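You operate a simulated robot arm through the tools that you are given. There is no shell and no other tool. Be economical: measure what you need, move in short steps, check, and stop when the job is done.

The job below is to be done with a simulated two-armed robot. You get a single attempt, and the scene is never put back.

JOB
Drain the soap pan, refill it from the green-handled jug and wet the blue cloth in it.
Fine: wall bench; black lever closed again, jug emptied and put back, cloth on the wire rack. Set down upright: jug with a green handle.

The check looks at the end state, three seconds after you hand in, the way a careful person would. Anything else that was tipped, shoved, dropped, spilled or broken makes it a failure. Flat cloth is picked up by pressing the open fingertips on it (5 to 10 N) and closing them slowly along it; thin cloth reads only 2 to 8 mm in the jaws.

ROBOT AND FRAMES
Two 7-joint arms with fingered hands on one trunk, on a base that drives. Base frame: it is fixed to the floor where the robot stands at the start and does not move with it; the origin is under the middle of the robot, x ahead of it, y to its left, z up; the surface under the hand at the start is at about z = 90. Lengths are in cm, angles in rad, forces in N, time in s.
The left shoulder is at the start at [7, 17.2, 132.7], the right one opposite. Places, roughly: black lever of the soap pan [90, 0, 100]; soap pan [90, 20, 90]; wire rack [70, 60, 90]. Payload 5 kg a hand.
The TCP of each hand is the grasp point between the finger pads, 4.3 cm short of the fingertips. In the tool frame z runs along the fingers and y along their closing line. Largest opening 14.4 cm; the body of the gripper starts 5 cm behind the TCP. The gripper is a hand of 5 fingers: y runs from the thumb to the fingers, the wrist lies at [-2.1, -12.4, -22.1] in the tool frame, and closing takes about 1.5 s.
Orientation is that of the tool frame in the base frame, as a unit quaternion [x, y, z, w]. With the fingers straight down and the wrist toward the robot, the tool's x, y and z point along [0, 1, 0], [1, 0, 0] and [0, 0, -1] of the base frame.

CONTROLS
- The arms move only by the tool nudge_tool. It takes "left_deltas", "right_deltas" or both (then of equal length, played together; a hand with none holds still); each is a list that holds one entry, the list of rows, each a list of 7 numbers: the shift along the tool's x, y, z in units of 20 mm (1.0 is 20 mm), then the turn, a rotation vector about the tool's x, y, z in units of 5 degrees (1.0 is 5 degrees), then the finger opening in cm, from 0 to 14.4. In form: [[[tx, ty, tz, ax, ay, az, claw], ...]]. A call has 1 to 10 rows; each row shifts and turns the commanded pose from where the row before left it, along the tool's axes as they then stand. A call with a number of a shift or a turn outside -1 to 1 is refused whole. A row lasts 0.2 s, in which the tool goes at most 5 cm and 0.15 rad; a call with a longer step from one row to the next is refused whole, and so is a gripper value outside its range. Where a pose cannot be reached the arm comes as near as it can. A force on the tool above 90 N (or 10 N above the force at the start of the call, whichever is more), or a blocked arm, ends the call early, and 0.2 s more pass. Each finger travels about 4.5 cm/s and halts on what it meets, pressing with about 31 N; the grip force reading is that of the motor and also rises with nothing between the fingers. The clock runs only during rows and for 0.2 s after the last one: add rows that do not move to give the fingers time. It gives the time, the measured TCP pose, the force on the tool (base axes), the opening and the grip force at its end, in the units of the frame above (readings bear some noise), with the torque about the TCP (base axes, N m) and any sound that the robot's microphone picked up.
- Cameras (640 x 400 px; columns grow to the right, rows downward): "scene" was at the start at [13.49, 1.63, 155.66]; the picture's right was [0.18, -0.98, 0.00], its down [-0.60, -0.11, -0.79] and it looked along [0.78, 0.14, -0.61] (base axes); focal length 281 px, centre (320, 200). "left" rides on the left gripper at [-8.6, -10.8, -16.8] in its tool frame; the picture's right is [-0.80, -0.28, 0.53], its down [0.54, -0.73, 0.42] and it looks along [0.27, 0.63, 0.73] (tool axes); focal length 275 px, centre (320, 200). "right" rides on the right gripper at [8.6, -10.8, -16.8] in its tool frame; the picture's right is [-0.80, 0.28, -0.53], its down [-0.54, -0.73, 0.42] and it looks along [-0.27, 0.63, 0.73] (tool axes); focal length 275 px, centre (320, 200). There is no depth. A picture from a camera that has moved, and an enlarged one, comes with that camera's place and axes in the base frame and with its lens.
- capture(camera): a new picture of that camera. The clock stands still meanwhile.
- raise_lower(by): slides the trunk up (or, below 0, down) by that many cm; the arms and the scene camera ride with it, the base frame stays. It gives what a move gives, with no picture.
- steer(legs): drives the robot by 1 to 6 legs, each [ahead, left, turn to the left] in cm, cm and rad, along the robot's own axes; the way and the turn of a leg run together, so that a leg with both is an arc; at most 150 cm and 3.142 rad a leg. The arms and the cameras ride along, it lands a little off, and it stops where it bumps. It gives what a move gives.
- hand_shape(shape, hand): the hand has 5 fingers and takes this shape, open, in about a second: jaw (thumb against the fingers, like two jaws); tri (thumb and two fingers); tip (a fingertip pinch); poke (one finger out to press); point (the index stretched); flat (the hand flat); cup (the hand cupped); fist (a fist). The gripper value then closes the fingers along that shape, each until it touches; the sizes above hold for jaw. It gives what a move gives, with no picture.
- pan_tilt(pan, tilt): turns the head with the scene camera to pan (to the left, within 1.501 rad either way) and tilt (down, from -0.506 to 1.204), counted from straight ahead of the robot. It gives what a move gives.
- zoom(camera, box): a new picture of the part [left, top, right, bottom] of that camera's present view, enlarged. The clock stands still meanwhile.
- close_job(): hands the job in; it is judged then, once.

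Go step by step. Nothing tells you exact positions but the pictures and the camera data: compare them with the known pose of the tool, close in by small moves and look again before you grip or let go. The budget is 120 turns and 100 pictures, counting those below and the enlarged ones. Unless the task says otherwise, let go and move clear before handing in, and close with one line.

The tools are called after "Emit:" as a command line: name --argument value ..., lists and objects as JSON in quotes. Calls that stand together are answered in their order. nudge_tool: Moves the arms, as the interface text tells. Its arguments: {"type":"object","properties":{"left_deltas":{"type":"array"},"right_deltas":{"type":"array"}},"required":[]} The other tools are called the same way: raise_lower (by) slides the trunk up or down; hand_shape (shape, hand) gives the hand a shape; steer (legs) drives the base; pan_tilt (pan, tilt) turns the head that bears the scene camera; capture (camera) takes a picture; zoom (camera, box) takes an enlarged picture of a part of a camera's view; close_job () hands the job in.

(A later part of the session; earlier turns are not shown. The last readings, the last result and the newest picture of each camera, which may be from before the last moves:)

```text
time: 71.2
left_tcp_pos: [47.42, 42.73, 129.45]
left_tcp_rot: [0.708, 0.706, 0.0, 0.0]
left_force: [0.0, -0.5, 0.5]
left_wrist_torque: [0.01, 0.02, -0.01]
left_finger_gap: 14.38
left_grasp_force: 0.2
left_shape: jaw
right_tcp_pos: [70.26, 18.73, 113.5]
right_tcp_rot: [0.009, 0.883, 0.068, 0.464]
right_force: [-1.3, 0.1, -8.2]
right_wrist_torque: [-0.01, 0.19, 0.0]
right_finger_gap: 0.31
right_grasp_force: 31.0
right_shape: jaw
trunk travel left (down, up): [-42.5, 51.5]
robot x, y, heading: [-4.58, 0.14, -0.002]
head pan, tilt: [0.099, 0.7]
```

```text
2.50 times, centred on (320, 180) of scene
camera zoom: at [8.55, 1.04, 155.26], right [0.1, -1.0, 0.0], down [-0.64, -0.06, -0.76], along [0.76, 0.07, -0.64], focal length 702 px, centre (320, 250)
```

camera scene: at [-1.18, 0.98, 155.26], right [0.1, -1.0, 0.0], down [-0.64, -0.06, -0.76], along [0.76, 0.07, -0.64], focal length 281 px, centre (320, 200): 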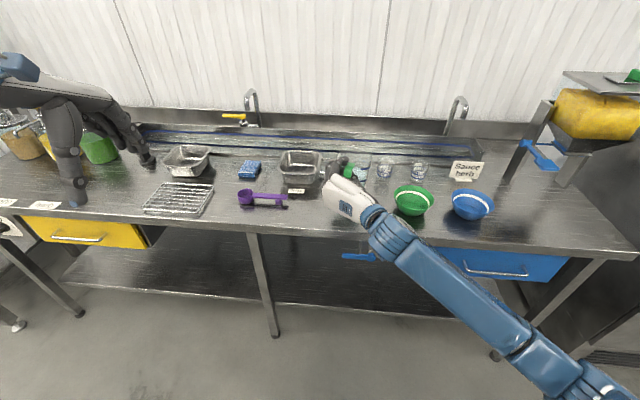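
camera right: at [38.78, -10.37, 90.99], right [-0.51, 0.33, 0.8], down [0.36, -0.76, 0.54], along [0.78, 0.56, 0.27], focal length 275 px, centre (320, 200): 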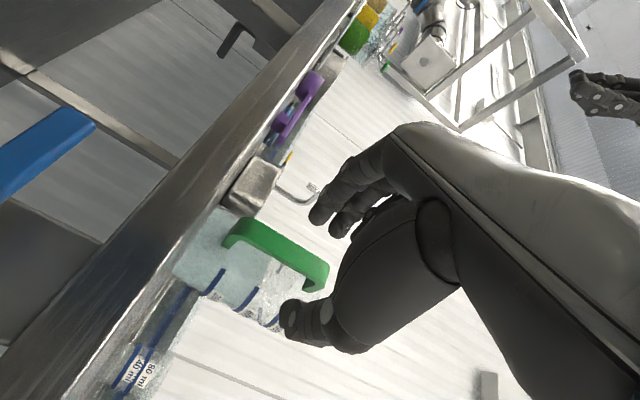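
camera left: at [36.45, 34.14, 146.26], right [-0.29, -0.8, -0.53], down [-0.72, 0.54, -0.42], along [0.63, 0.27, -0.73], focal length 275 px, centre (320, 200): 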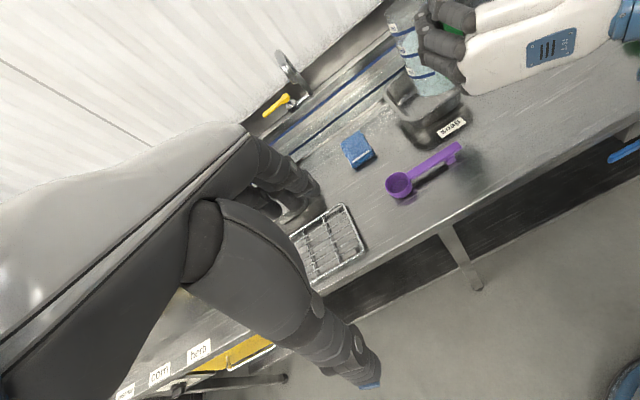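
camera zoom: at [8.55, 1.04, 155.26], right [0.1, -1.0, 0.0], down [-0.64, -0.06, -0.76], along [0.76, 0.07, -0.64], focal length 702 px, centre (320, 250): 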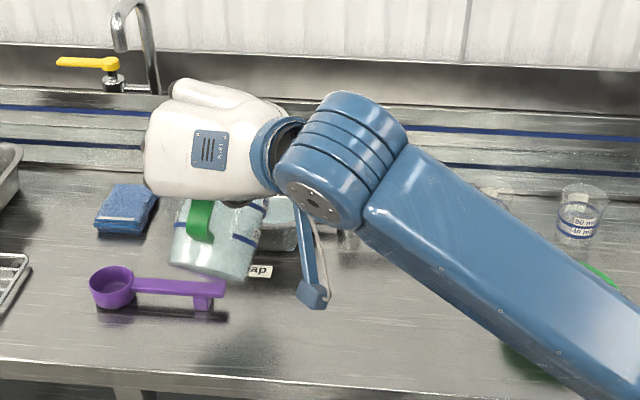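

Emit:
capture --camera "right"

Emit:
zoom --camera "left" --box '[370, 60, 498, 140]'

```text
35 pictures are left
camera right: at [52.09, 6.63, 114.29], right [0.0, 0.16, 0.99], down [0.69, -0.71, 0.11], along [0.72, 0.68, -0.11], focal length 275 px, centre (320, 200)
```

right: 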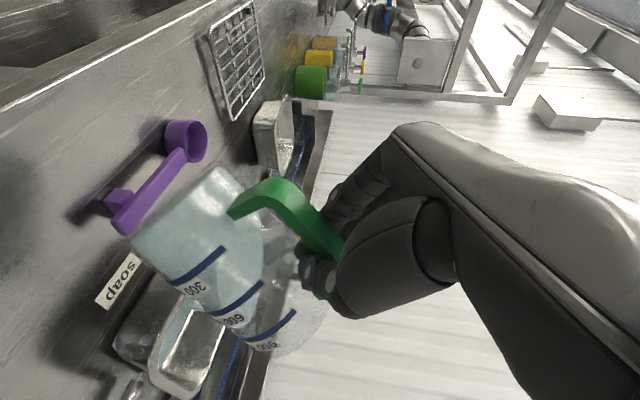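

```text
5.00 times, centred on (434, 100) of left
camera zoom: at [36.48, 34.13, 146.24], right [-0.29, -0.8, -0.53], down [-0.72, 0.54, -0.42], along [0.63, 0.27, -0.73], focal length 1376 px, centre (-250, 700)
```

zoom: 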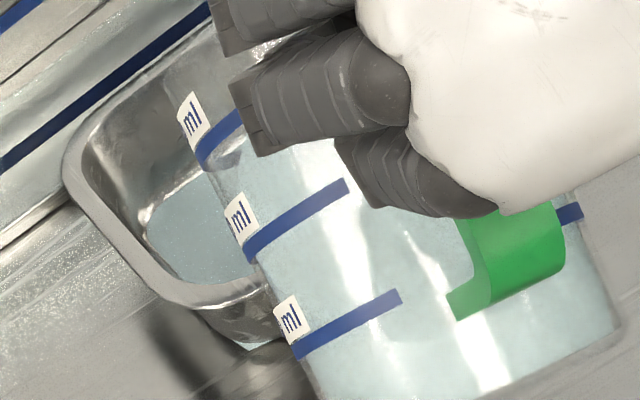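

Water is flowing into the pan cleanly. I'll keep tilting slowly, with holds, while advancing the lip slightly.

Emit:
nudge_tool --right_deltas '[[[-0.15, 0, 0.2, 0, 0.97, 0.225, 0], [0, 0, 0, 0, 0, 0, 0], [0, 0, 0, 0, 0, 0, 0], [-0.15, 0, 0.18, 0, 0.97, 0.225, 0], [0, 0, 0, 0, 0, 0, 0], [0, 0, 0, 0, 0, 0, 0], [-0.17, 0, 0.16, 0, 0.97, 0.225, 0], [0, 0, 0, 0, 0, 0, 0], [0, 0, 0, 0, 0, 0, 0], [0, 0, 0, 0, 0, 0, 0]]]'

Emit:
zoom --camera "left" --box '[370, 50, 530, 150]'

Emit:
capture --camera "right"

```text
time: 73.4
left_tcp_pos: [47.36, 42.78, 129.5]
left_tcp_rot: [0.708, 0.706, 0.0, 0.0]
left_force: [0.1, -0.2, 0.1]
left_wrist_torque: [0.0, 0.02, 0.0]
left_finger_gap: 14.41
left_grasp_force: 0.0
left_shape: jaw
right_tcp_pos: [71.71, 18.82, 113.41]
right_tcp_rot: [0.026, 0.934, 0.082, 0.348]
right_force: [0.3, -0.3, -3.6]
right_wrist_torque: [-0.01, 0.0, 0.0]
right_finger_gap: 0.34
right_grasp_force: 30.9
right_shape: jaw
trunk travel left (down, up): [-42.5, 51.5]
robot x, y, heading: [-4.84, 0.12, 0.007]
head pan, tilt: [0.099, 0.7]
```

```text
4.00 times, centred on (450, 100) of left
camera zoom: at [36.46, 34.13, 146.25], right [-0.29, -0.8, -0.53], down [-0.72, 0.54, -0.42], along [0.63, 0.27, -0.73], focal length 1101 px, centre (-200, 600)
```

zoom: 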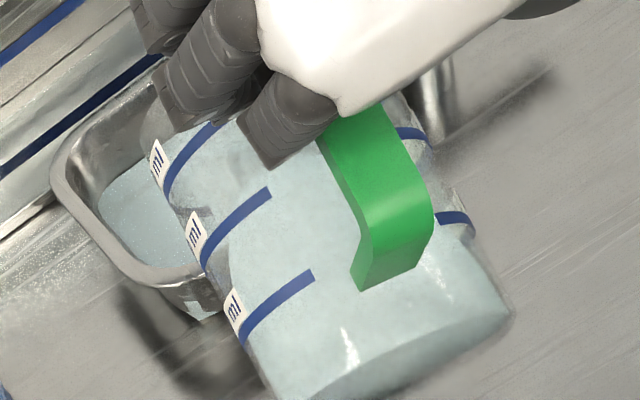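

```text
32 pictures are left
camera right: at [54.26, 6.59, 118.49], right [0.25, 0.12, 0.96], down [0.69, -0.72, -0.09], along [0.68, 0.69, -0.27], focal length 275 px, centre (320, 200)
```

right: 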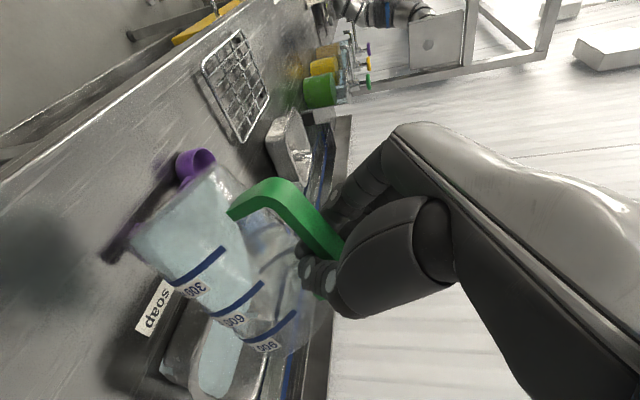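

Emit:
nudge_tool --right_deltas '[[[-0.65, 0, 0.07, 0, 0.97, 0.225, 0], [0, 0, 0, 0, 0, 0, 0], [0, 0, 0, 0, 0, 0, 0], [-0.65, 0, 0.0, 0, 0.97, 0.225, 0], [0, 0, 0, 0, 0, 0, 0], [0, 0, 0, 0, 0, 0, 0], [-0.65, 0, -0.05, 0, 0.97, 0.225, 0], [0, 0, 0, 0, 0, 0, 0], [0, 0, 0, 0, 0, 0, 0], [0, 0, 0, 0, 0, 0, 0]]]'

Emit:
zoom --camera "left" --box '[370, 30, 530, 130]'

Emit:
capture --camera "right"

```text
time: 75.6
left_tcp_pos: [47.32, 42.72, 129.53]
left_tcp_rot: [0.708, 0.707, 0.0, 0.0]
left_force: [-0.2, -0.1, 0.0]
left_wrist_torque: [0.03, 0.03, 0.02]
left_finger_gap: 14.38
left_grasp_force: 0.1
left_shape: jaw
right_tcp_pos: [74.8, 18.2, 115.77]
right_tcp_rot: [0.042, 0.969, 0.094, 0.224]
right_force: [0.4, 0.2, -1.7]
right_wrist_torque: [-0.02, -0.04, -0.01]
right_finger_gap: 0.37
right_grasp_force: 31.1
right_shape: jaw
trunk travel left (down, up): [-42.5, 51.5]
robot x, y, heading: [-4.91, 0.1, -0.003]
head pan, tilt: [0.099, 0.7]
```

```text
4.00 times, centred on (450, 80) of left
camera zoom: at [36.45, 34.13, 146.26], right [-0.29, -0.8, -0.53], down [-0.72, 0.54, -0.42], along [0.63, 0.27, -0.73], focal length 1101 px, centre (-200, 680)
```

zoom: 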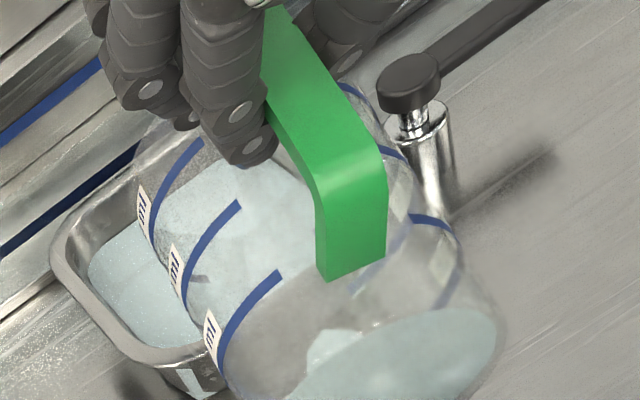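

```text
30 pictures are left
camera right: at [59.23, 5.78, 124.62], right [0.49, 0.09, 0.87], down [0.64, -0.71, -0.29], along [0.59, 0.7, -0.4], focal length 275 px, centre (320, 200)
```

right: 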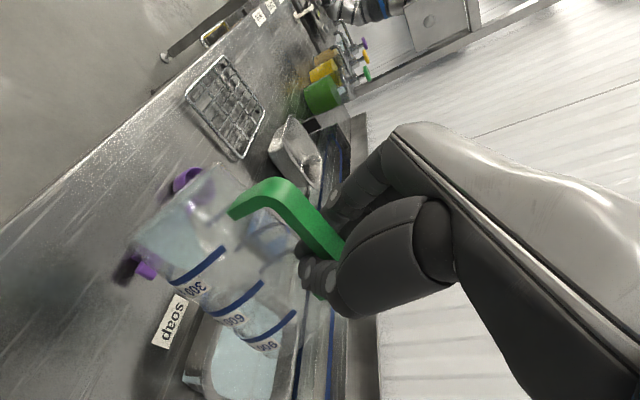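

Nearly empty and no spill. Continuing the tilt past horizontal.

Emit:
nudge_tool --right_deltas '[[[-0.65, 0.05, -0.1, 0, 0.97, 0.225, 0], [0, 0, 0, 0, 0, 0, 0], [0, 0, 0, 0, 0, 0, 0], [-0.6, 0.05, -0.2, 0, 0.97, 0.225, 0], [0, 0, 0, 0, 0, 0, 0], [-0.6, 0.05, -0.25, 0, 0.97, 0.225, 0], [0, 0, 0, 0, 0, 0, 0], [-0.5, 0.05, -0.3, 0, 0.97, 0.225, 0], [0, 0, 0, 0, 0, 0, 0], [0, 0, 0, 0, 0, 0, 0]]]'

Emit:
zoom --camera "left" --box '[370, 30, 530, 130]'

Emit:
zoom --camera "scene" --box '[192, 100, 448, 260]'

```text
time: 77.8
left_tcp_pos: [47.35, 42.78, 129.45]
left_tcp_rot: [0.708, 0.706, 0.0, 0.0]
left_force: [-0.7, 0.1, -0.1]
left_wrist_torque: [0.01, -0.01, 0.02]
left_finger_gap: 14.37
left_grasp_force: 0.1
left_shape: jaw
right_tcp_pos: [78.68, 17.72, 118.98]
right_tcp_rot: [0.064, 0.99, 0.11, 0.053]
right_force: [0.3, -0.2, -1.3]
right_wrist_torque: [-0.01, -0.04, 0.01]
right_finger_gap: 0.33
right_grasp_force: 31.4
right_shape: jaw
trunk travel left (down, up): [-42.5, 51.5]
robot x, y, heading: [-5.14, 0.16, -0.004]
head pan, tilt: [0.099, 0.7]
```

```text
4.00 times, centred on (450, 80) of left
camera zoom: at [36.38, 34.09, 146.29], right [-0.29, -0.8, -0.53], down [-0.72, 0.54, -0.42], along [0.63, 0.27, -0.73], focal length 1101 px, centre (-200, 680)
```

zoom: 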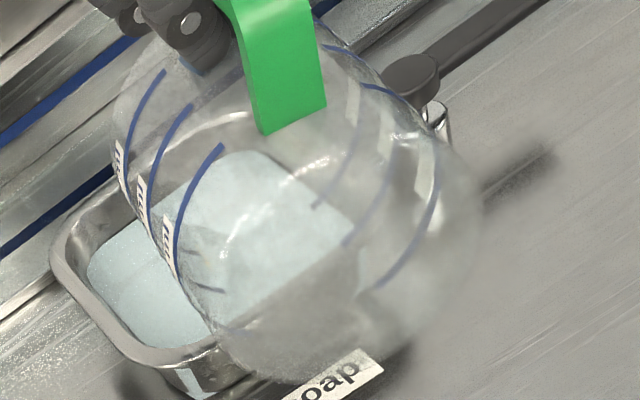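

```text
2.50 times, centred on (320, 180) of scene
camera zoom: at [8.45, 0.99, 155.28], right [0.1, -1.0, 0.0], down [-0.64, -0.06, -0.76], along [0.76, 0.07, -0.64], focal length 702 px, centre (320, 250)
```

zoom: 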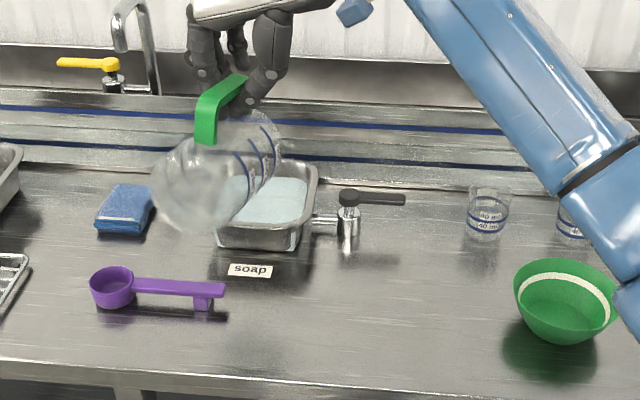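

The jug looks empty; a little more tilt and a hold for the last drops.

Emit:
nudge_tool --right_deltas '[[[-0.5, 0, -0.3, 0, 0.97, 0.225, 0], [0, 0, 0, 0, 0, 0, 0], [-0.4, 0, -0.3, 0, 0.97, 0.225, 0], [0, 0, 0, 0, 0, 0, 0], [0, 0, 0, 0, 0, 0, 0], [0, 0, 0, 0, 0, 0, 0], [0, 0, 0, 0, 0, 0, 0], [0, 0, 0, 0, 0, 0, 0], [0, 0, 0, 0, 0, 0, 0], [0, 0, 0, 0, 0, 0, 0]]]'

Emit:
zoom --camera "left" --box '[370, 20, 530, 120]'

```text
time: 80.0
left_tcp_pos: [47.34, 42.81, 129.55]
left_tcp_rot: [0.708, 0.706, -0.001, 0.0]
left_force: [0.1, -0.9, 0.5]
left_wrist_torque: [-0.01, -0.01, 0.0]
left_finger_gap: 14.37
left_grasp_force: 0.2
left_shape: jaw
right_tcp_pos: [80.36, 17.13, 120.22]
right_tcp_rot: [0.074, 0.99, 0.116, -0.032]
right_force: [0.0, 0.2, -1.4]
right_wrist_torque: [-0.03, -0.11, -0.02]
right_finger_gap: 0.35
right_grasp_force: 30.8
right_shape: jaw
trunk travel left (down, up): [-42.5, 51.5]
robot x, y, heading: [-5.36, 0.12, -0.002]
head pan, tilt: [0.099, 0.7]
```

```text
4.00 times, centred on (450, 70) of left
camera zoom: at [36.4, 34.11, 146.28], right [-0.29, -0.8, -0.53], down [-0.72, 0.54, -0.42], along [0.63, 0.27, -0.73], focal length 1101 px, centre (-200, 720)
```

zoom: 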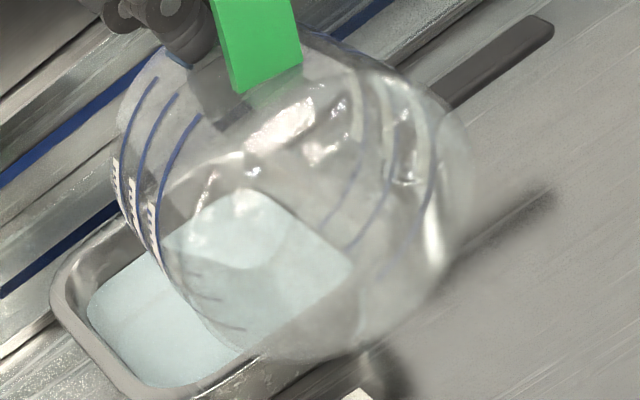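

Empty. Rotating the jug back upright.

Emit:
nudge_tool --right_deltas '[[[0.3, 0, 0, 0, -0.97, -0.225, 0], [0.3, 0, 0, 0, -0.97, -0.225, 0], [0.3, 0, 0, 0, -0.97, -0.225, 0], [0.3, 0, 0, 0, -0.97, -0.225, 0], [0.3, 0, 0, 0, -0.97, -0.225, 0], [0.3, 0, 0, 0, -0.97, -0.225, 0], [0.3, 0, 0, 0, -0.97, -0.225, 0], [0.2, 0, -0.2, 0, -0.97, -0.225, 0], [0.2, 0, -0.2, 0, -0.97, -0.225, 0], [0.1, 0, -0.2, 0, -0.97, -0.225, 0]]]'

Emit:
nudge_tool --right_deltas '[[[0.1, 0, -0.3, 0, -0.97, -0.225, 0], [0, 0, -0.3, 0, -0.97, -0.225, 0], [0, 0, -0.3, 0, -0.97, -0.225, 0], [0, 0, -0.3, 0, -0.97, -0.225, 0], [0, 0, -0.3, 0, -0.97, -0.225, 0], [0, 0, 0, 0, -0.97, -0.225, 0], [0, 0, 0, 0, -0.97, -0.225, 0], [0, 0, 0, 0, -0.97, -0.225, 0], [0, 0, 0, 0, -0.97, -0.225, 0], [0, 0, 0, 0, 0, 0, 0]]]'

Emit:
capture --camera "scene"

Emit:
capture --camera "right"

```text
time: 82.2
left_tcp_pos: [47.3, 42.72, 129.5]
left_tcp_rot: [0.708, 0.706, 0.0, 0.001]
left_force: [0.2, 0.5, -0.2]
left_wrist_torque: [0.0, 0.01, 0.0]
left_finger_gap: 14.38
left_grasp_force: 0.1
left_shape: jaw
right_tcp_pos: [74.71, 17.68, 119.83]
right_tcp_rot: [0.021, 0.918, 0.078, 0.389]
right_force: [0.4, -0.3, -1.3]
right_wrist_torque: [0.0, 0.02, -0.02]
right_finger_gap: 0.34
right_grasp_force: 30.7
right_shape: jaw
trunk travel left (down, up): [-42.5, 51.5]
robot x, y, heading: [-4.93, 0.41, -0.001]
head pan, tilt: [0.099, 0.7]
```

```text
time: 84.4
left_tcp_pos: [47.33, 42.66, 129.45]
left_tcp_rot: [0.708, 0.707, 0.0, -0.001]
left_force: [-0.7, -0.2, 0.1]
left_wrist_torque: [-0.02, -0.02, -0.01]
left_finger_gap: 14.38
left_grasp_force: 0.1
left_shape: jaw
right_tcp_pos: [72.2, 17.44, 121.3]
right_tcp_rot: [-0.03, 0.706, 0.031, 0.707]
right_force: [0.0, -0.4, -1.9]
right_wrist_torque: [0.01, 0.08, 0.0]
right_finger_gap: 0.36
right_grasp_force: 31.3
right_shape: jaw
trunk travel left (down, up): [-42.5, 51.5]
robot x, y, heading: [-4.86, -0.04, -0.003]
head pan, tilt: [0.099, 0.7]
```

```text
26 pictures are left
camera scene: at [8.46, 1.01, 155.27], right [0.1, -1.0, 0.0], down [-0.64, -0.06, -0.76], along [0.76, 0.07, -0.64], focal length 281 px, centre (320, 200)
```

scene: 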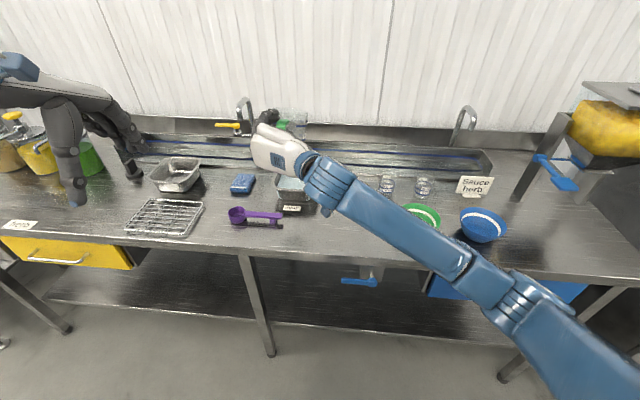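

```text
25 pictures are left
camera right: at [56.52, 5.05, 112.71], right [-0.56, 0.24, 0.8], down [0.49, -0.69, 0.54], along [0.67, 0.69, 0.27], focal length 275 px, centre (320, 200)
```

right: 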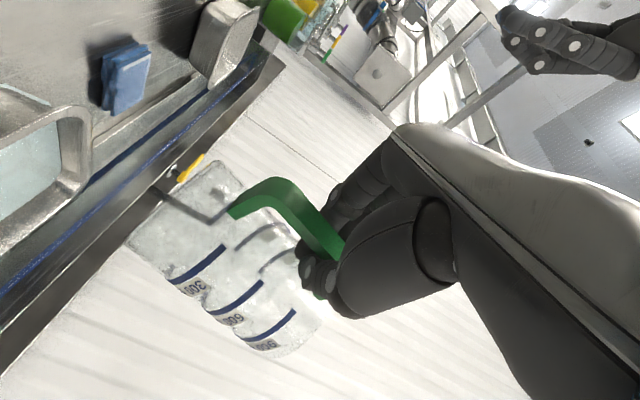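

Emit:
zoom --camera "left" --box '[352, 0, 512, 100]'

Emit:
zoom --camera "scene" --box '[224, 90, 352, 170]'

```text
4.00 times, centred on (432, 50) of left
camera zoom: at [36.39, 34.11, 146.28], right [-0.29, -0.8, -0.53], down [-0.72, 0.54, -0.42], along [0.63, 0.27, -0.73], focal length 1101 px, centre (-128, 800)
```

zoom: 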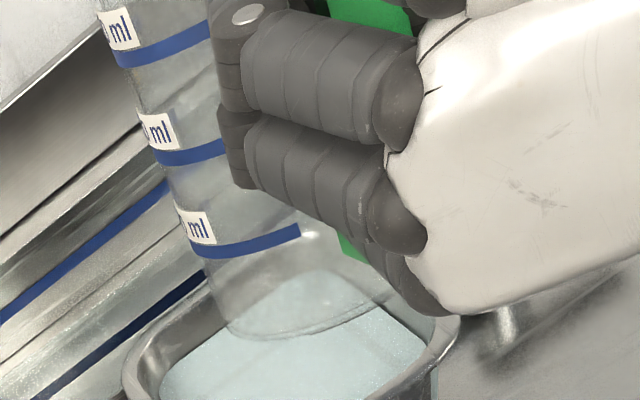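

```text
5.00 times, centred on (288, 130) of scene
camera zoom: at [8.46, 1.01, 155.27], right [0.1, -1.0, 0.0], down [-0.64, -0.06, -0.76], along [0.76, 0.07, -0.64], focal length 1404 px, centre (480, 550)
```

zoom: 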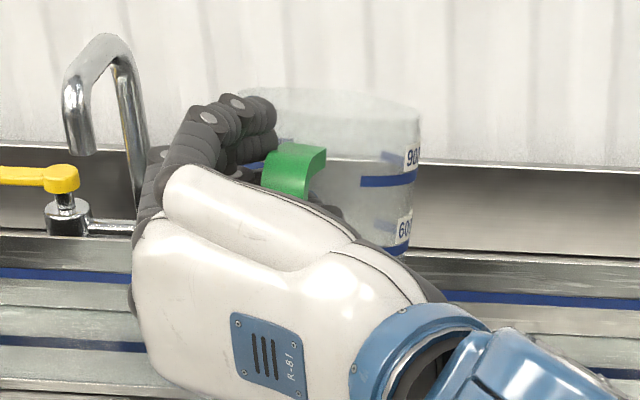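

The jug hangs upright. I'll bring it back over its original place: sideways first, then drive back 10 cm.

Emit:
nudge_tool --right_deltas '[[[0, -0.5, 0, 0, 0, 0, 0], [0, -0.9, 0, 0, 0, 0, 0], [0, -1, 0, 0, 0, 0, 0], [0, -1, 0, 0, 0, 0, 0], [0, -1, 0, 0, 0, 0, 0], [0, -1, 0, 0, 0, 0, 0], [0, -1, 0, 0, 0, 0, 0], [0, -1, 0, 0, 0, 0, 0], [0, -0.8, 0, 0, 0, 0, 0], [0, -0.5, 0, 0, 0, 0, 0]]]'

Emit:
steer --legs '[[-5, 0, 0], [-5, 0, 0]]'

Emit:
nudge_tool --right_deltas '[[[0.7, 0, 0, 0, 0, 0, 0], [0.9, 0, 0, 0, 0, 0, 0], [0.9, 0, 0, 0, 0, 0, 0], [0.9, 0, 0, 0, 0, 0, 0], [0.9, 0, 0, 0, 0, 0, 0], [0.9, 0, 0, 0, 0, 0, 0], [0.8, 0, 0, 0, 0, 0, 0], [0.8, 0, 0, 0, 0, 0, 0], [0.7, 0, 0, 0, 0, 0, 0], [0, 0, 0, 0, 0, 0, 0]]]'

Emit:
zoom --camera "left" --box '[448, 0, 640, 120]'

Emit:
zoom --camera "scene" --box '[240, 130, 432, 250]'

```text
time: 86.6
left_tcp_pos: [47.3, 42.61, 129.43]
left_tcp_rot: [0.708, 0.707, 0.001, -0.001]
left_force: [0.9, -0.2, -0.3]
left_wrist_torque: [0.02, 0.01, -0.02]
left_finger_gap: 14.38
left_grasp_force: 0.0
left_shape: jaw
right_tcp_pos: [73.55, -0.04, 121.4]
right_tcp_rot: [-0.031, 0.706, 0.031, 0.707]
right_force: [-0.4, 0.5, -1.0]
right_wrist_torque: [0.05, 0.06, -0.02]
right_finger_gap: 0.34
right_grasp_force: 31.1
right_shape: jaw
trunk travel left (down, up): [-42.5, 51.5]
robot x, y, heading: [-5.21, 0.38, -0.001]
head pan, tilt: [0.099, 0.7]
```

```text
time: 88.1
left_tcp_pos: [38.35, 42.82, 129.15]
left_tcp_rot: [0.707, 0.707, -0.003, -0.003]
left_force: [2.1, -0.2, -0.3]
left_wrist_torque: [-0.01, 0.17, -0.01]
left_finger_gap: 14.39
left_grasp_force: 0.1
left_shape: jaw
right_tcp_pos: [64.64, 0.12, 120.63]
right_tcp_rot: [-0.03, 0.71, 0.03, 0.703]
right_force: [1.9, -0.8, -2.6]
right_wrist_torque: [0.03, 0.07, 0.05]
right_finger_gap: 0.35
right_grasp_force: 30.9
right_shape: jaw
trunk travel left (down, up): [-42.5, 51.5]
robot x, y, heading: [-14.68, 0.13, -0.001]
head pan, tilt: [0.099, 0.7]
```

```text
time: 90.3
left_tcp_pos: [37.66, 42.71, 129.42]
left_tcp_rot: [0.708, 0.706, 0.0, 0.001]
left_force: [0.6, 0.1, 0.2]
left_wrist_torque: [-0.01, -0.02, 0.0]
left_finger_gap: 14.39
left_grasp_force: 0.1
left_shape: jaw
right_tcp_pos: [63.82, -0.01, 106.13]
right_tcp_rot: [-0.031, 0.708, 0.03, 0.705]
right_force: [0.7, 0.2, -1.2]
right_wrist_torque: [-0.03, 0.09, -0.02]
right_finger_gap: 0.36
right_grasp_force: 31.0
right_shape: jaw
trunk travel left (down, up): [-42.5, 51.5]
robot x, y, heading: [-14.66, 0.03, -0.004]
head pan, tilt: [0.099, 0.7]
```

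```text
3.33 times, centred on (544, 60) of left
camera zoom: at [26.65, 34.16, 146.25], right [-0.29, -0.8, -0.53], down [-0.72, 0.54, -0.42], along [0.63, 0.27, -0.73], focal length 918 px, centre (-427, 667)
```

zoom: 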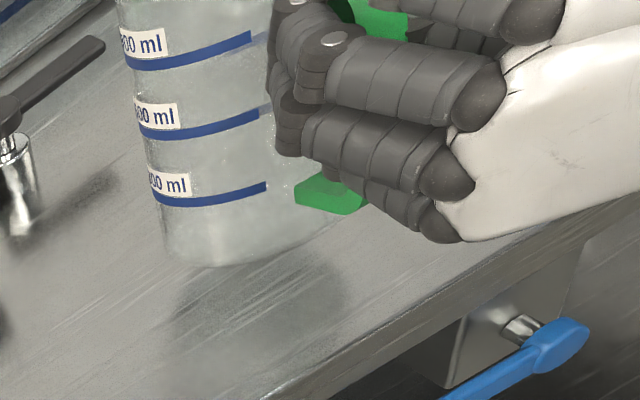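

```text
3.33 times, centred on (336, 190) of scene
camera zoom: at [-1.3, 1.04, 155.27], right [0.1, -1.0, 0.0], down [-0.64, -0.06, -0.76], along [0.76, 0.07, -0.64], focal length 936 px, centre (267, 233)
```

zoom: 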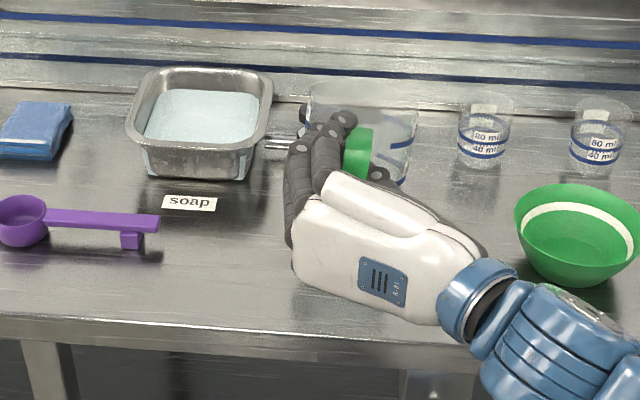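

The jug leans roughly 10° forward in the grip. I'll correct with a small back-tilt and check before lowering.

Emit:
nudge_tool --right_deltas '[[[0, 0, 0, 0, -0.7, -0.2, 0], [0, 0, 0, 0, -0.7, -0.2, 0], [0, 0, 0, 0, -0.6, -0.2, 0], [0.8, 0, 0, 0, 0, 0, 0], [0, 0, 0, 0, 0, 0, 0]]]'

Emit:
zoom --camera "left" --box '[448, 0, 640, 120]'

```text
time: 91.5
left_tcp_pos: [37.67, 42.75, 129.47]
left_tcp_rot: [0.708, 0.706, 0.001, 0.0]
left_force: [-0.3, 0.0, 0.7]
left_wrist_torque: [-0.01, -0.01, 0.01]
left_finger_gap: 14.39
left_grasp_force: 0.1
left_shape: jaw
right_tcp_pos: [64.14, 0.04, 104.72]
right_tcp_rot: [-0.046, 0.642, 0.014, 0.765]
right_force: [-0.3, -0.1, -1.8]
right_wrist_torque: [0.02, 0.1, 0.0]
right_finger_gap: 0.34
right_grasp_force: 30.0
right_shape: jaw
trunk travel left (down, up): [-42.5, 51.5]
robot x, y, heading: [-14.79, 0.09, 0.001]
head pan, tilt: [0.099, 0.7]
```

```text
3.33 times, centred on (544, 60) of left
camera zoom: at [26.61, 34.15, 146.26], right [-0.29, -0.8, -0.53], down [-0.72, 0.54, -0.42], along [0.63, 0.27, -0.73], focal length 918 px, centre (-427, 667)
```

zoom: 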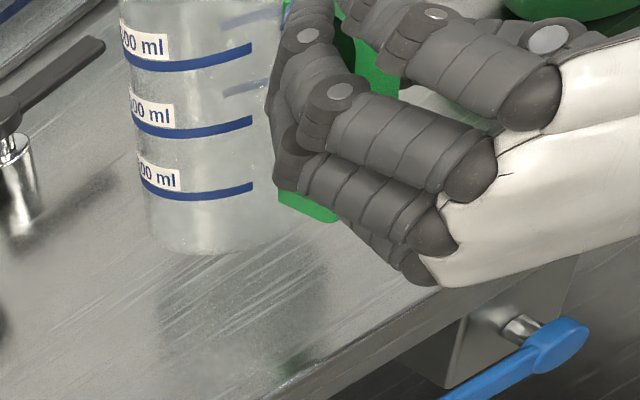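

Upright now and aligned with its original spot. Lowering the remaining ~3 cm gently.

Emit:
nudge_tool --right_deltas '[[[0.2, 0, -0.036, 0, 0, 0, 0], [0.2, 0, -0.036, 0, 0, 0, 0], [0.2, 0, -0.036, 0, 0, 0, 0], [0.2, 0, -0.036, 0, 0, 0, 0], [0.2, 0, -0.036, 0, 0, 0, 0], [0.2, 0, -0.036, 0, 0, 0, 0], [0, 0, 0, 0, 0, 0, 0]]]'

Emit:
nudge_tool --right_deltas '[[[0.1, 0, -0.02, 0, 0, 0, 0], [0.1, 0, -0.02, 0, 0, 0, 0], [0, 0, 0, 0, 0, 0, 0]]]'

Emit:
zoom --camera "left" --box '[448, 0, 640, 120]'

```text
time: 93.1
left_tcp_pos: [37.47, 42.75, 129.49]
left_tcp_rot: [0.708, 0.706, 0.0, 0.0]
left_force: [0.2, 0.4, -0.1]
left_wrist_torque: [-0.01, 0.01, -0.01]
left_finger_gap: 14.38
left_grasp_force: 0.1
left_shape: jaw
right_tcp_pos: [64.12, -0.17, 102.22]
right_tcp_rot: [-0.047, 0.642, 0.014, 0.765]
right_force: [-0.2, -1.0, -1.1]
right_wrist_torque: [0.0, 0.09, 0.0]
right_finger_gap: 0.34
right_grasp_force: 31.0
right_shape: jaw
trunk travel left (down, up): [-42.5, 51.5]
robot x, y, heading: [-14.44, 0.01, -0.004]
head pan, tilt: [0.099, 0.7]
```

```text
time: 93.9
left_tcp_pos: [37.54, 42.76, 129.44]
left_tcp_rot: [0.707, 0.707, 0.001, 0.0]
left_force: [0.5, -0.3, -0.7]
left_wrist_torque: [0.0, 0.04, 0.0]
left_finger_gap: 14.39
left_grasp_force: 0.1
left_shape: jaw
right_tcp_pos: [64.12, -0.21, 101.66]
right_tcp_rot: [-0.046, 0.642, 0.015, 0.765]
right_force: [0.2, -0.4, -2.4]
right_wrist_torque: [-0.02, 0.08, 0.01]
right_finger_gap: 0.36
right_grasp_force: 31.3
right_shape: jaw
trunk travel left (down, up): [-42.5, 51.5]
robot x, y, heading: [-14.84, -0.21, -0.002]
head pan, tilt: [0.099, 0.7]
```

```text
3.33 times, centred on (544, 60) of left
camera zoom: at [26.63, 34.15, 146.25], right [-0.29, -0.8, -0.53], down [-0.72, 0.54, -0.42], along [0.63, 0.27, -0.73], focal length 918 px, centre (-427, 667)
```

zoom: 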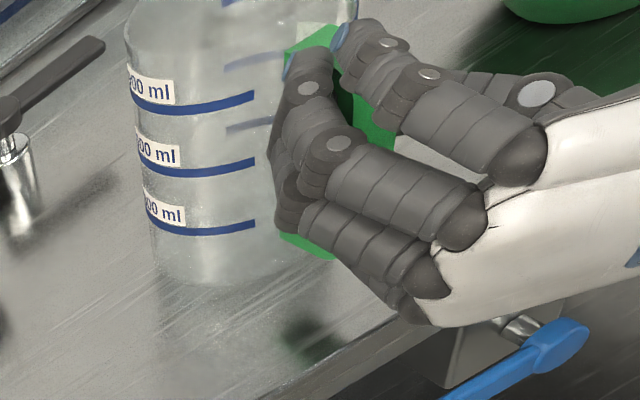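

Emit:
nudge_tool --right_deltas '[[[0.1, 0, -0.02, 0, 0, 0, 0], [0.1, 0, -0.02, 0, 0, 0, 0], [0, 0, 0, 0, 0, 0, 0]]]'

Emit:
nudge_tool --right_deltas '[[[0.1, 0, -0.02, 0, 0, 0, 0], [0.1, 0, -0.02, 0, 0, 0, 0], [0, 0, 0, 0, 0, 0, 0]]]'

```text
time: 94.7
left_tcp_pos: [37.51, 42.71, 129.5]
left_tcp_rot: [0.708, 0.706, 0.0, 0.0]
left_force: [-0.2, 0.1, 0.0]
left_wrist_torque: [-0.02, -0.01, 0.01]
left_finger_gap: 14.42
left_grasp_force: 0.0
left_shape: jaw
right_tcp_pos: [64.08, -0.12, 101.45]
right_tcp_rot: [-0.046, 0.642, 0.015, 0.766]
right_force: [-1.1, -0.2, 2.1]
right_wrist_torque: [-0.01, -0.16, 0.0]
right_finger_gap: 0.35
right_grasp_force: 31.0
right_shape: jaw
trunk travel left (down, up): [-42.5, 51.5]
robot x, y, heading: [-14.71, -0.15, -0.002]
head pan, tilt: [0.099, 0.7]
```

```text
time: 95.5
left_tcp_pos: [37.36, 42.83, 129.55]
left_tcp_rot: [0.708, 0.706, 0.0, 0.0]
left_force: [-0.1, -0.6, -0.7]
left_wrist_torque: [-0.02, -0.03, -0.01]
left_finger_gap: 14.37
left_grasp_force: 0.1
left_shape: jaw
right_tcp_pos: [64.18, -0.28, 101.2]
right_tcp_rot: [-0.047, 0.641, 0.015, 0.766]
right_force: [-0.9, -1.0, 3.5]
right_wrist_torque: [-0.08, -0.29, 0.06]
right_finger_gap: 0.34
right_grasp_force: 31.1
right_shape: jaw
trunk travel left (down, up): [-42.5, 51.5]
robot x, y, heading: [-14.79, 0.11, -0.001]
head pan, tilt: [0.099, 0.7]
```

On the bench. Opening slowly.

Emit:
nudge_tool --right_deltas '[[[0, 0, 0, 0, 0, 0, 0.7], [0, 0, 0, 0, 0, 0, 1.3], [0, 0, 0, 0, 0, 0, 2], [0, 0, 0, 0, 0, 0, 2.7], [0, 0, 0, 0, 0, 0, 3.4], [0, 0, 0, 0, 0, 0, 4.2], [0, 0, 0, 0, 0, 0, 5], [0, 0, 0, 0, 0, 0, 6], [0, 0, 0, 0, 0, 0, 7], [0, 0, 0, 0, 0, 0, 7]]]'

Emit:
zoom --camera "left" --box '[448, 0, 640, 120]'

Emit:
zoom --camera "scene" --box '[240, 130, 432, 250]'

```text
time: 97.7
left_tcp_pos: [37.52, 42.77, 129.48]
left_tcp_rot: [0.707, 0.707, 0.0, -0.001]
left_force: [0.0, 0.1, 0.1]
left_wrist_torque: [0.04, 0.02, 0.0]
left_finger_gap: 14.39
left_grasp_force: 0.1
left_shape: jaw
right_tcp_pos: [64.14, -0.29, 101.03]
right_tcp_rot: [-0.046, 0.642, 0.014, 0.765]
right_force: [0.2, -0.2, 0.4]
right_wrist_torque: [0.01, -0.02, 0.02]
right_finger_gap: 6.93
right_grasp_force: 0.1
right_shape: jaw
trunk travel left (down, up): [-42.5, 51.5]
robot x, y, heading: [-14.85, 0.04, -0.006]
head pan, tilt: [0.099, 0.7]
```

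```text
3.33 times, centred on (544, 60) of left
camera zoom: at [26.61, 34.15, 146.26], right [-0.29, -0.8, -0.53], down [-0.72, 0.54, -0.42], along [0.63, 0.27, -0.73], focal length 918 px, centre (-427, 667)
```

zoom: 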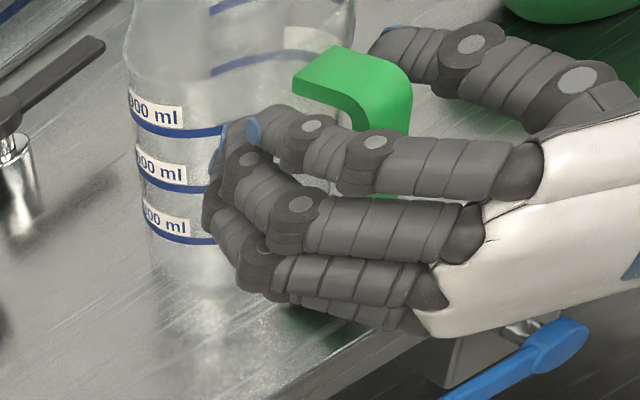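

```text
3.33 times, centred on (336, 190) of scene
camera zoom: at [-1.34, 1.03, 155.27], right [0.1, -1.0, 0.0], down [-0.64, -0.06, -0.76], along [0.76, 0.07, -0.64], focal length 936 px, centre (267, 233)
```

zoom: 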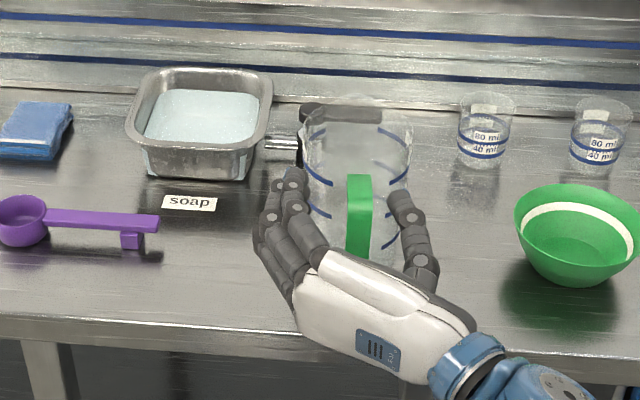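

Jug stands upright in its old place, free of the hand. Withdrawing straight back and then up.

Emit:
nudge_tool --right_deltas '[[[-0.1, 0, -0.5, 0, 0, 0, 7], [-0.17, 0, -0.9, 0, 0, 0, 7], [-0.17, 0, -0.9, 0, 0, 0, 7], [-0.17, 0, -0.9, 0, 0, 0, 7], [-0.17, 0, -0.9, 0, 0, 0, 7], [-0.17, 0, -0.9, 0, 0, 0, 7], [-0.17, 0, -0.9, 0, 0, 0, 7], [-1, -0.3, 0, 0, 0, 0, 7], [-1, -0.3, 0, 0, 0, 0, 7], [-1, -0.3, 0, 0, 0, 0, 7]]]'

Emit:
nudge_tool --right_deltas '[[[-1, -0.9, 0, 0, 0, 0, 7], [-1, -1, 0, 0, 0, 0, 7], [-1, -1, 0, 0, 0, 0, 7], [-1, -1, 0, 0, 0, 0, 7], [-1, -1, 0, 0, 0, 0, 7], [-1, -1, 0, 0, 0, 0, 7], [-1, -1, 0, 0, 0, 0, 7], [-1, -1, 0, 0, 0, 0, 7], [0, -1, 0, 0, 0, 0, 7], [0, -1, 0, 0, 0, 0, 7]]]'

Emit:
steer --legs '[[20, 0, 0]]'

Emit:
capture --camera "scene"

```text
time: 99.9
left_tcp_pos: [37.43, 42.71, 129.48]
left_tcp_rot: [0.708, 0.707, 0.0, 0.0]
left_force: [-0.4, 0.3, 0.8]
left_wrist_torque: [-0.02, 0.0, 0.01]
left_finger_gap: 14.38
left_grasp_force: 0.1
left_shape: jaw
right_tcp_pos: [51.26, -2.84, 107.25]
right_tcp_rot: [-0.047, 0.642, 0.015, 0.765]
right_force: [0.2, 0.1, -1.0]
right_wrist_torque: [-0.03, 0.0, 0.02]
right_finger_gap: 6.93
right_grasp_force: 0.0
right_shape: jaw
trunk travel left (down, up): [-42.5, 51.5]
robot x, y, heading: [-14.87, -0.1, -0.0]
head pan, tilt: [0.099, 0.7]
```

```text
time: 102.1
left_tcp_pos: [37.42, 42.64, 129.53]
left_tcp_rot: [0.708, 0.706, 0.0, 0.0]
left_force: [-0.5, -0.3, 0.3]
left_wrist_torque: [0.0, -0.04, 0.02]
left_finger_gap: 14.38
left_grasp_force: 0.1
left_shape: jaw
right_tcp_pos: [50.21, -21.81, 124.04]
right_tcp_rot: [-0.046, 0.642, 0.015, 0.765]
right_force: [-0.6, 0.3, -0.2]
right_wrist_torque: [0.02, -0.02, 0.01]
right_finger_gap: 6.92
right_grasp_force: 0.0
right_shape: jaw
trunk travel left (down, up): [-42.5, 51.5]
robot x, y, heading: [-14.75, 0.44, 0.002]
head pan, tilt: [0.099, 0.7]
```

```text
time: 103.6
left_tcp_pos: [57.02, 42.77, 129.55]
left_tcp_rot: [0.708, 0.706, 0.0, 0.0]
left_force: [0.1, 0.0, -0.5]
left_wrist_torque: [-0.04, -0.04, 0.01]
left_finger_gap: 14.37
left_grasp_force: 0.1
left_shape: jaw
right_tcp_pos: [69.62, -21.75, 124.0]
right_tcp_rot: [-0.047, 0.642, 0.014, 0.765]
right_force: [0.5, -0.6, 0.0]
right_wrist_torque: [-0.01, -0.02, -0.03]
right_finger_gap: 6.97
right_grasp_force: 0.0
right_shape: jaw
trunk travel left (down, up): [-42.5, 51.5]
robot x, y, heading: [4.98, 0.3, 0.003]
head pan, tilt: [0.099, 0.7]
```

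```text
16 pictures are left
camera scene: at [18.15, 1.0, 155.29], right [0.1, -1.0, 0.0], down [-0.64, -0.06, -0.77], along [0.76, 0.08, -0.64], focal length 281 px, centre (320, 200)
```

scene: 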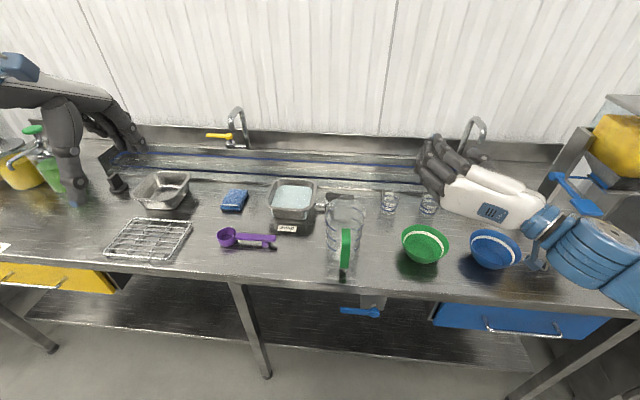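

Jug and lever are fine, and the pan is refilled. Next I'll bring the left hand over the blue cloth at about (91, 38.5).

Emit:
nudge_tool --left_deltas '[[[-0.2, 1, 0, 0, 0, 0, 10], [-0.2, 1, 0, 0, 0, 0, 8], [-0.2, 1, 0, 0, 0, 0, 7], [-0.2, 1, 0, 0, 0, 0, 7], [-0.2, 1, 0, 0, 0, 0, 7], [-0.2, 1, 0, 0, 0, 0, 7], [-0.2, 1, 0, 0, 0, 0, 7], [-0.2, 1, 0, 0, 0, 0, 7], [-0.2, 1, 0, 0, 0, 0, 7], [-0.2, 1, 0, 0, 0, 0, 7]]]'

Emit:
nudge_tool --left_deltas '[[[0, 1, 0.6, 0, 0, 0, 7], [0, 1, 0.9, 0, 0, 0, 7], [0, 1, 0.9, 0, 0, 0, 7], [0, 1, 0.9, 0, 0, 0, 7], [0, 1, 0.9, 0, 0, 0, 7], [0, 1, 0.9, 0, 0, 0, 7], [0, 0.8, 0.9, 0, 0, 0, 7], [0, 0, 0.9, 0, 0, 0, 7], [0, 0, 0.9, 0, 0, 0, 7], [0, 0, 0.9, 0, 0, 0, 7]]]'

Emit:
capture --camera "left"

Emit:
zoom --camera "scene" --box '[160, 110, 320, 210]'

```text
time: 105.8
left_tcp_pos: [77.3, 38.59, 129.39]
left_tcp_rot: [0.707, 0.707, -0.001, -0.001]
left_force: [-0.6, -0.5, -0.2]
left_wrist_torque: [-0.02, 0.03, 0.03]
left_finger_gap: 7.01
left_grasp_force: 0.0
left_shape: jaw
right_tcp_pos: [69.79, -21.85, 123.93]
right_tcp_rot: [-0.047, 0.643, 0.015, 0.765]
right_force: [0.2, -0.6, 0.5]
right_wrist_torque: [0.06, -0.04, 0.02]
right_finger_gap: 6.95
right_grasp_force: 0.0
right_shape: jaw
trunk travel left (down, up): [-42.5, 51.5]
robot x, y, heading: [5.06, -0.04, -0.001]
head pan, tilt: [0.099, 0.7]
```

```text
time: 108.0
left_tcp_pos: [90.67, 38.8, 112.02]
left_tcp_rot: [0.708, 0.706, 0.0, 0.0]
left_force: [0.2, -0.1, -0.3]
left_wrist_torque: [-0.03, 0.03, 0.0]
left_finger_gap: 7.03
left_grasp_force: 0.1
left_shape: jaw
right_tcp_pos: [69.82, -21.8, 123.81]
right_tcp_rot: [-0.046, 0.642, 0.014, 0.765]
right_force: [0.3, 1.0, -0.5]
right_wrist_torque: [0.03, 0.01, -0.03]
right_finger_gap: 6.97
right_grasp_force: 0.1
right_shape: jaw
trunk travel left (down, up): [-42.5, 51.5]
robot x, y, heading: [4.85, 0.3, -0.001]
head pan, tilt: [0.099, 0.7]
```

```text
15 pictures are left
camera left: at [79.8, 30.18, 128.75], right [-0.29, -0.8, -0.53], down [-0.73, 0.54, -0.42], along [0.63, 0.27, -0.73], focal length 275 px, centre (320, 200)
```

left: 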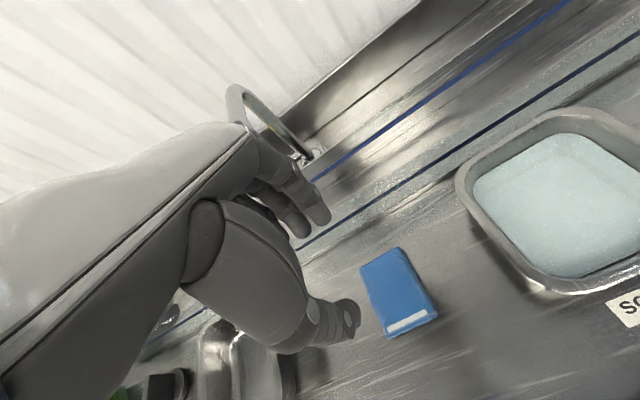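

```text
4.00 times, centred on (240, 160) of scene
camera zoom: at [18.33, 1.02, 155.27], right [0.1, -1.0, 0.0], down [-0.64, -0.06, -0.76], along [0.76, 0.07, -0.64], focal length 1124 px, centre (640, 360)
```

zoom: 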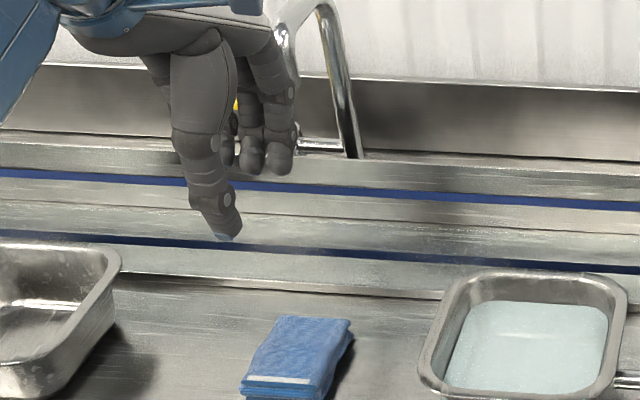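

Cloth spans x 86–96, y 35–42. Lowering the open fingers toward it.

Emit:
nudge_tool --left_deltas '[[[-0.2, 0.1, 0.9, 0, 0, 0, 7], [0, 0, 0.9, 0, 0, 0, 7], [0, 0, 0.9, 0, 0, 0, 7], [0, 0, 0.9, 0, 0, 0, 7], [0, 0, 0.9, 0, 0, 0, 7], [0, 0, 0.9, 0, 0, 0, 7], [0, 0, 0.6, 0, 0, 0, 7], [0, 0, 0.5, 0, 0, 0, 7], [0, 0, 0.3, 0, 0, 0, 7], [0, 0, 0, 0, 0, 0, 7]]]'

Emit:
nudge_tool --left_deltas '[[[0, 0, 0.1, 0, 0, 0, 7], [0, 0, 0.1, 0, 0, 0, 7], [0, 0, 0, 0, 0, 0, 7]]]'

Emit:
capture --camera "left"

```text
time: 110.2
left_tcp_pos: [90.93, 38.39, 98.47]
left_tcp_rot: [0.707, 0.707, 0.0, 0.0]
left_force: [0.7, -0.5, 0.6]
left_wrist_torque: [-0.02, 0.01, -0.01]
left_finger_gap: 7.05
left_grasp_force: 0.0
left_shape: jaw
right_tcp_pos: [69.74, -21.85, 123.84]
right_tcp_rot: [-0.046, 0.642, 0.014, 0.765]
right_force: [-0.2, 0.0, 0.0]
right_wrist_torque: [0.0, 0.0, 0.02]
right_finger_gap: 6.99
right_grasp_force: 0.0
right_shape: jaw
trunk travel left (down, up): [-42.5, 51.5]
robot x, y, heading: [4.93, 0.36, -0.008]
head pan, tilt: [0.099, 0.7]
```

```text
time: 111.0
left_tcp_pos: [90.95, 38.28, 98.05]
left_tcp_rot: [0.708, 0.706, -0.001, 0.0]
left_force: [0.6, -0.2, -0.2]
left_wrist_torque: [-0.01, -0.03, 0.01]
left_finger_gap: 7.07
left_grasp_force: 0.1
left_shape: jaw
right_tcp_pos: [69.74, -21.68, 123.96]
right_tcp_rot: [-0.047, 0.642, 0.014, 0.765]
right_force: [0.1, 0.1, 0.0]
right_wrist_torque: [-0.01, 0.02, 0.0]
right_finger_gap: 6.96
right_grasp_force: 0.1
right_shape: jaw
trunk travel left (down, up): [-42.5, 51.5]
robot x, y, heading: [4.63, 0.29, -0.001]
head pan, tilt: [0.099, 0.7]
```

```text
13 pictures are left
camera left: at [80.02, 29.7, 114.88], right [-0.29, -0.8, -0.53], down [-0.72, 0.54, -0.42], along [0.63, 0.27, -0.73], focal length 275 px, centre (320, 200)
```

left: 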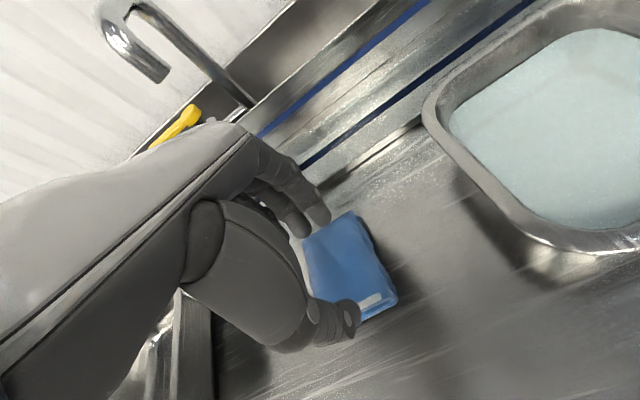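

Fingers are centred over the cloth. Lowering in small steps until contact force.

Emit:
nudge_tool --left_deltas '[[[0, 0, 0.15, 0, 0, 0, 7], [0, 0, 0.15, 0, 0, 0, 7], [0, 0, 0, 0, 0, 0, 7]]]'

Emit:
nudge_tool --left_deltas '[[[0, 0, 0.1, 0, 0, 0, 7], [0, 0, 0.1, 0, 0, 0, 7], [0, 0, 0, 0, 0, 0, 7]]]'

Emit:
nudge_tool --left_deltas '[[[0, 0, 0.1, 0, 0, 0, 7], [0, 0, 0.05, 0, 0, 0, 7], [0, 0, 0, 0, 0, 0, 7]]]'

```text
time: 111.8
left_tcp_pos: [90.9, 38.34, 97.5]
left_tcp_rot: [0.708, 0.706, 0.0, 0.0]
left_force: [-0.2, 0.7, 0.3]
left_wrist_torque: [0.0, 0.01, 0.0]
left_finger_gap: 7.02
left_grasp_force: 0.0
left_shape: jaw
right_tcp_pos: [69.73, -21.86, 124.0]
right_tcp_rot: [-0.046, 0.642, 0.014, 0.765]
right_force: [0.2, -0.1, 0.4]
right_wrist_torque: [0.0, -0.02, 0.01]
right_finger_gap: 6.97
right_grasp_force: 0.0
right_shape: jaw
trunk travel left (down, up): [-42.5, 51.5]
robot x, y, heading: [4.92, 0.38, -0.003]
head pan, tilt: [0.099, 0.7]
```

```text
time: 112.6
left_tcp_pos: [90.93, 38.39, 97.09]
left_tcp_rot: [0.708, 0.706, 0.0, 0.0]
left_force: [-0.3, -1.1, -0.1]
left_wrist_torque: [-0.01, -0.02, -0.01]
left_finger_gap: 7.03
left_grasp_force: 0.0
left_shape: jaw
right_tcp_pos: [69.77, -21.79, 123.91]
right_tcp_rot: [-0.046, 0.642, 0.015, 0.765]
right_force: [0.2, 0.1, -0.4]
right_wrist_torque: [-0.01, 0.01, -0.01]
right_finger_gap: 6.96
right_grasp_force: 0.1
right_shape: jaw
trunk travel left (down, up): [-42.5, 51.5]
robot x, y, heading: [4.79, 0.21, -0.003]
head pan, tilt: [0.099, 0.7]
```

```text
time: 113.4
left_tcp_pos: [90.86, 38.36, 96.86]
left_tcp_rot: [0.708, 0.707, 0.0, 0.0]
left_force: [-0.1, -0.2, 1.2]
left_wrist_torque: [-0.01, -0.05, -0.05]
left_finger_gap: 7.06
left_grasp_force: 0.1
left_shape: jaw
right_tcp_pos: [69.57, -21.65, 123.92]
right_tcp_rot: [-0.047, 0.642, 0.014, 0.766]
right_force: [-0.1, -0.3, 0.6]
right_wrist_torque: [-0.04, 0.0, 0.0]
right_finger_gap: 6.98
right_grasp_force: 0.2
right_shape: jaw
trunk travel left (down, up): [-42.5, 51.5]
robot x, y, heading: [4.71, 0.01, -0.001]
head pan, tilt: [0.099, 0.7]
```

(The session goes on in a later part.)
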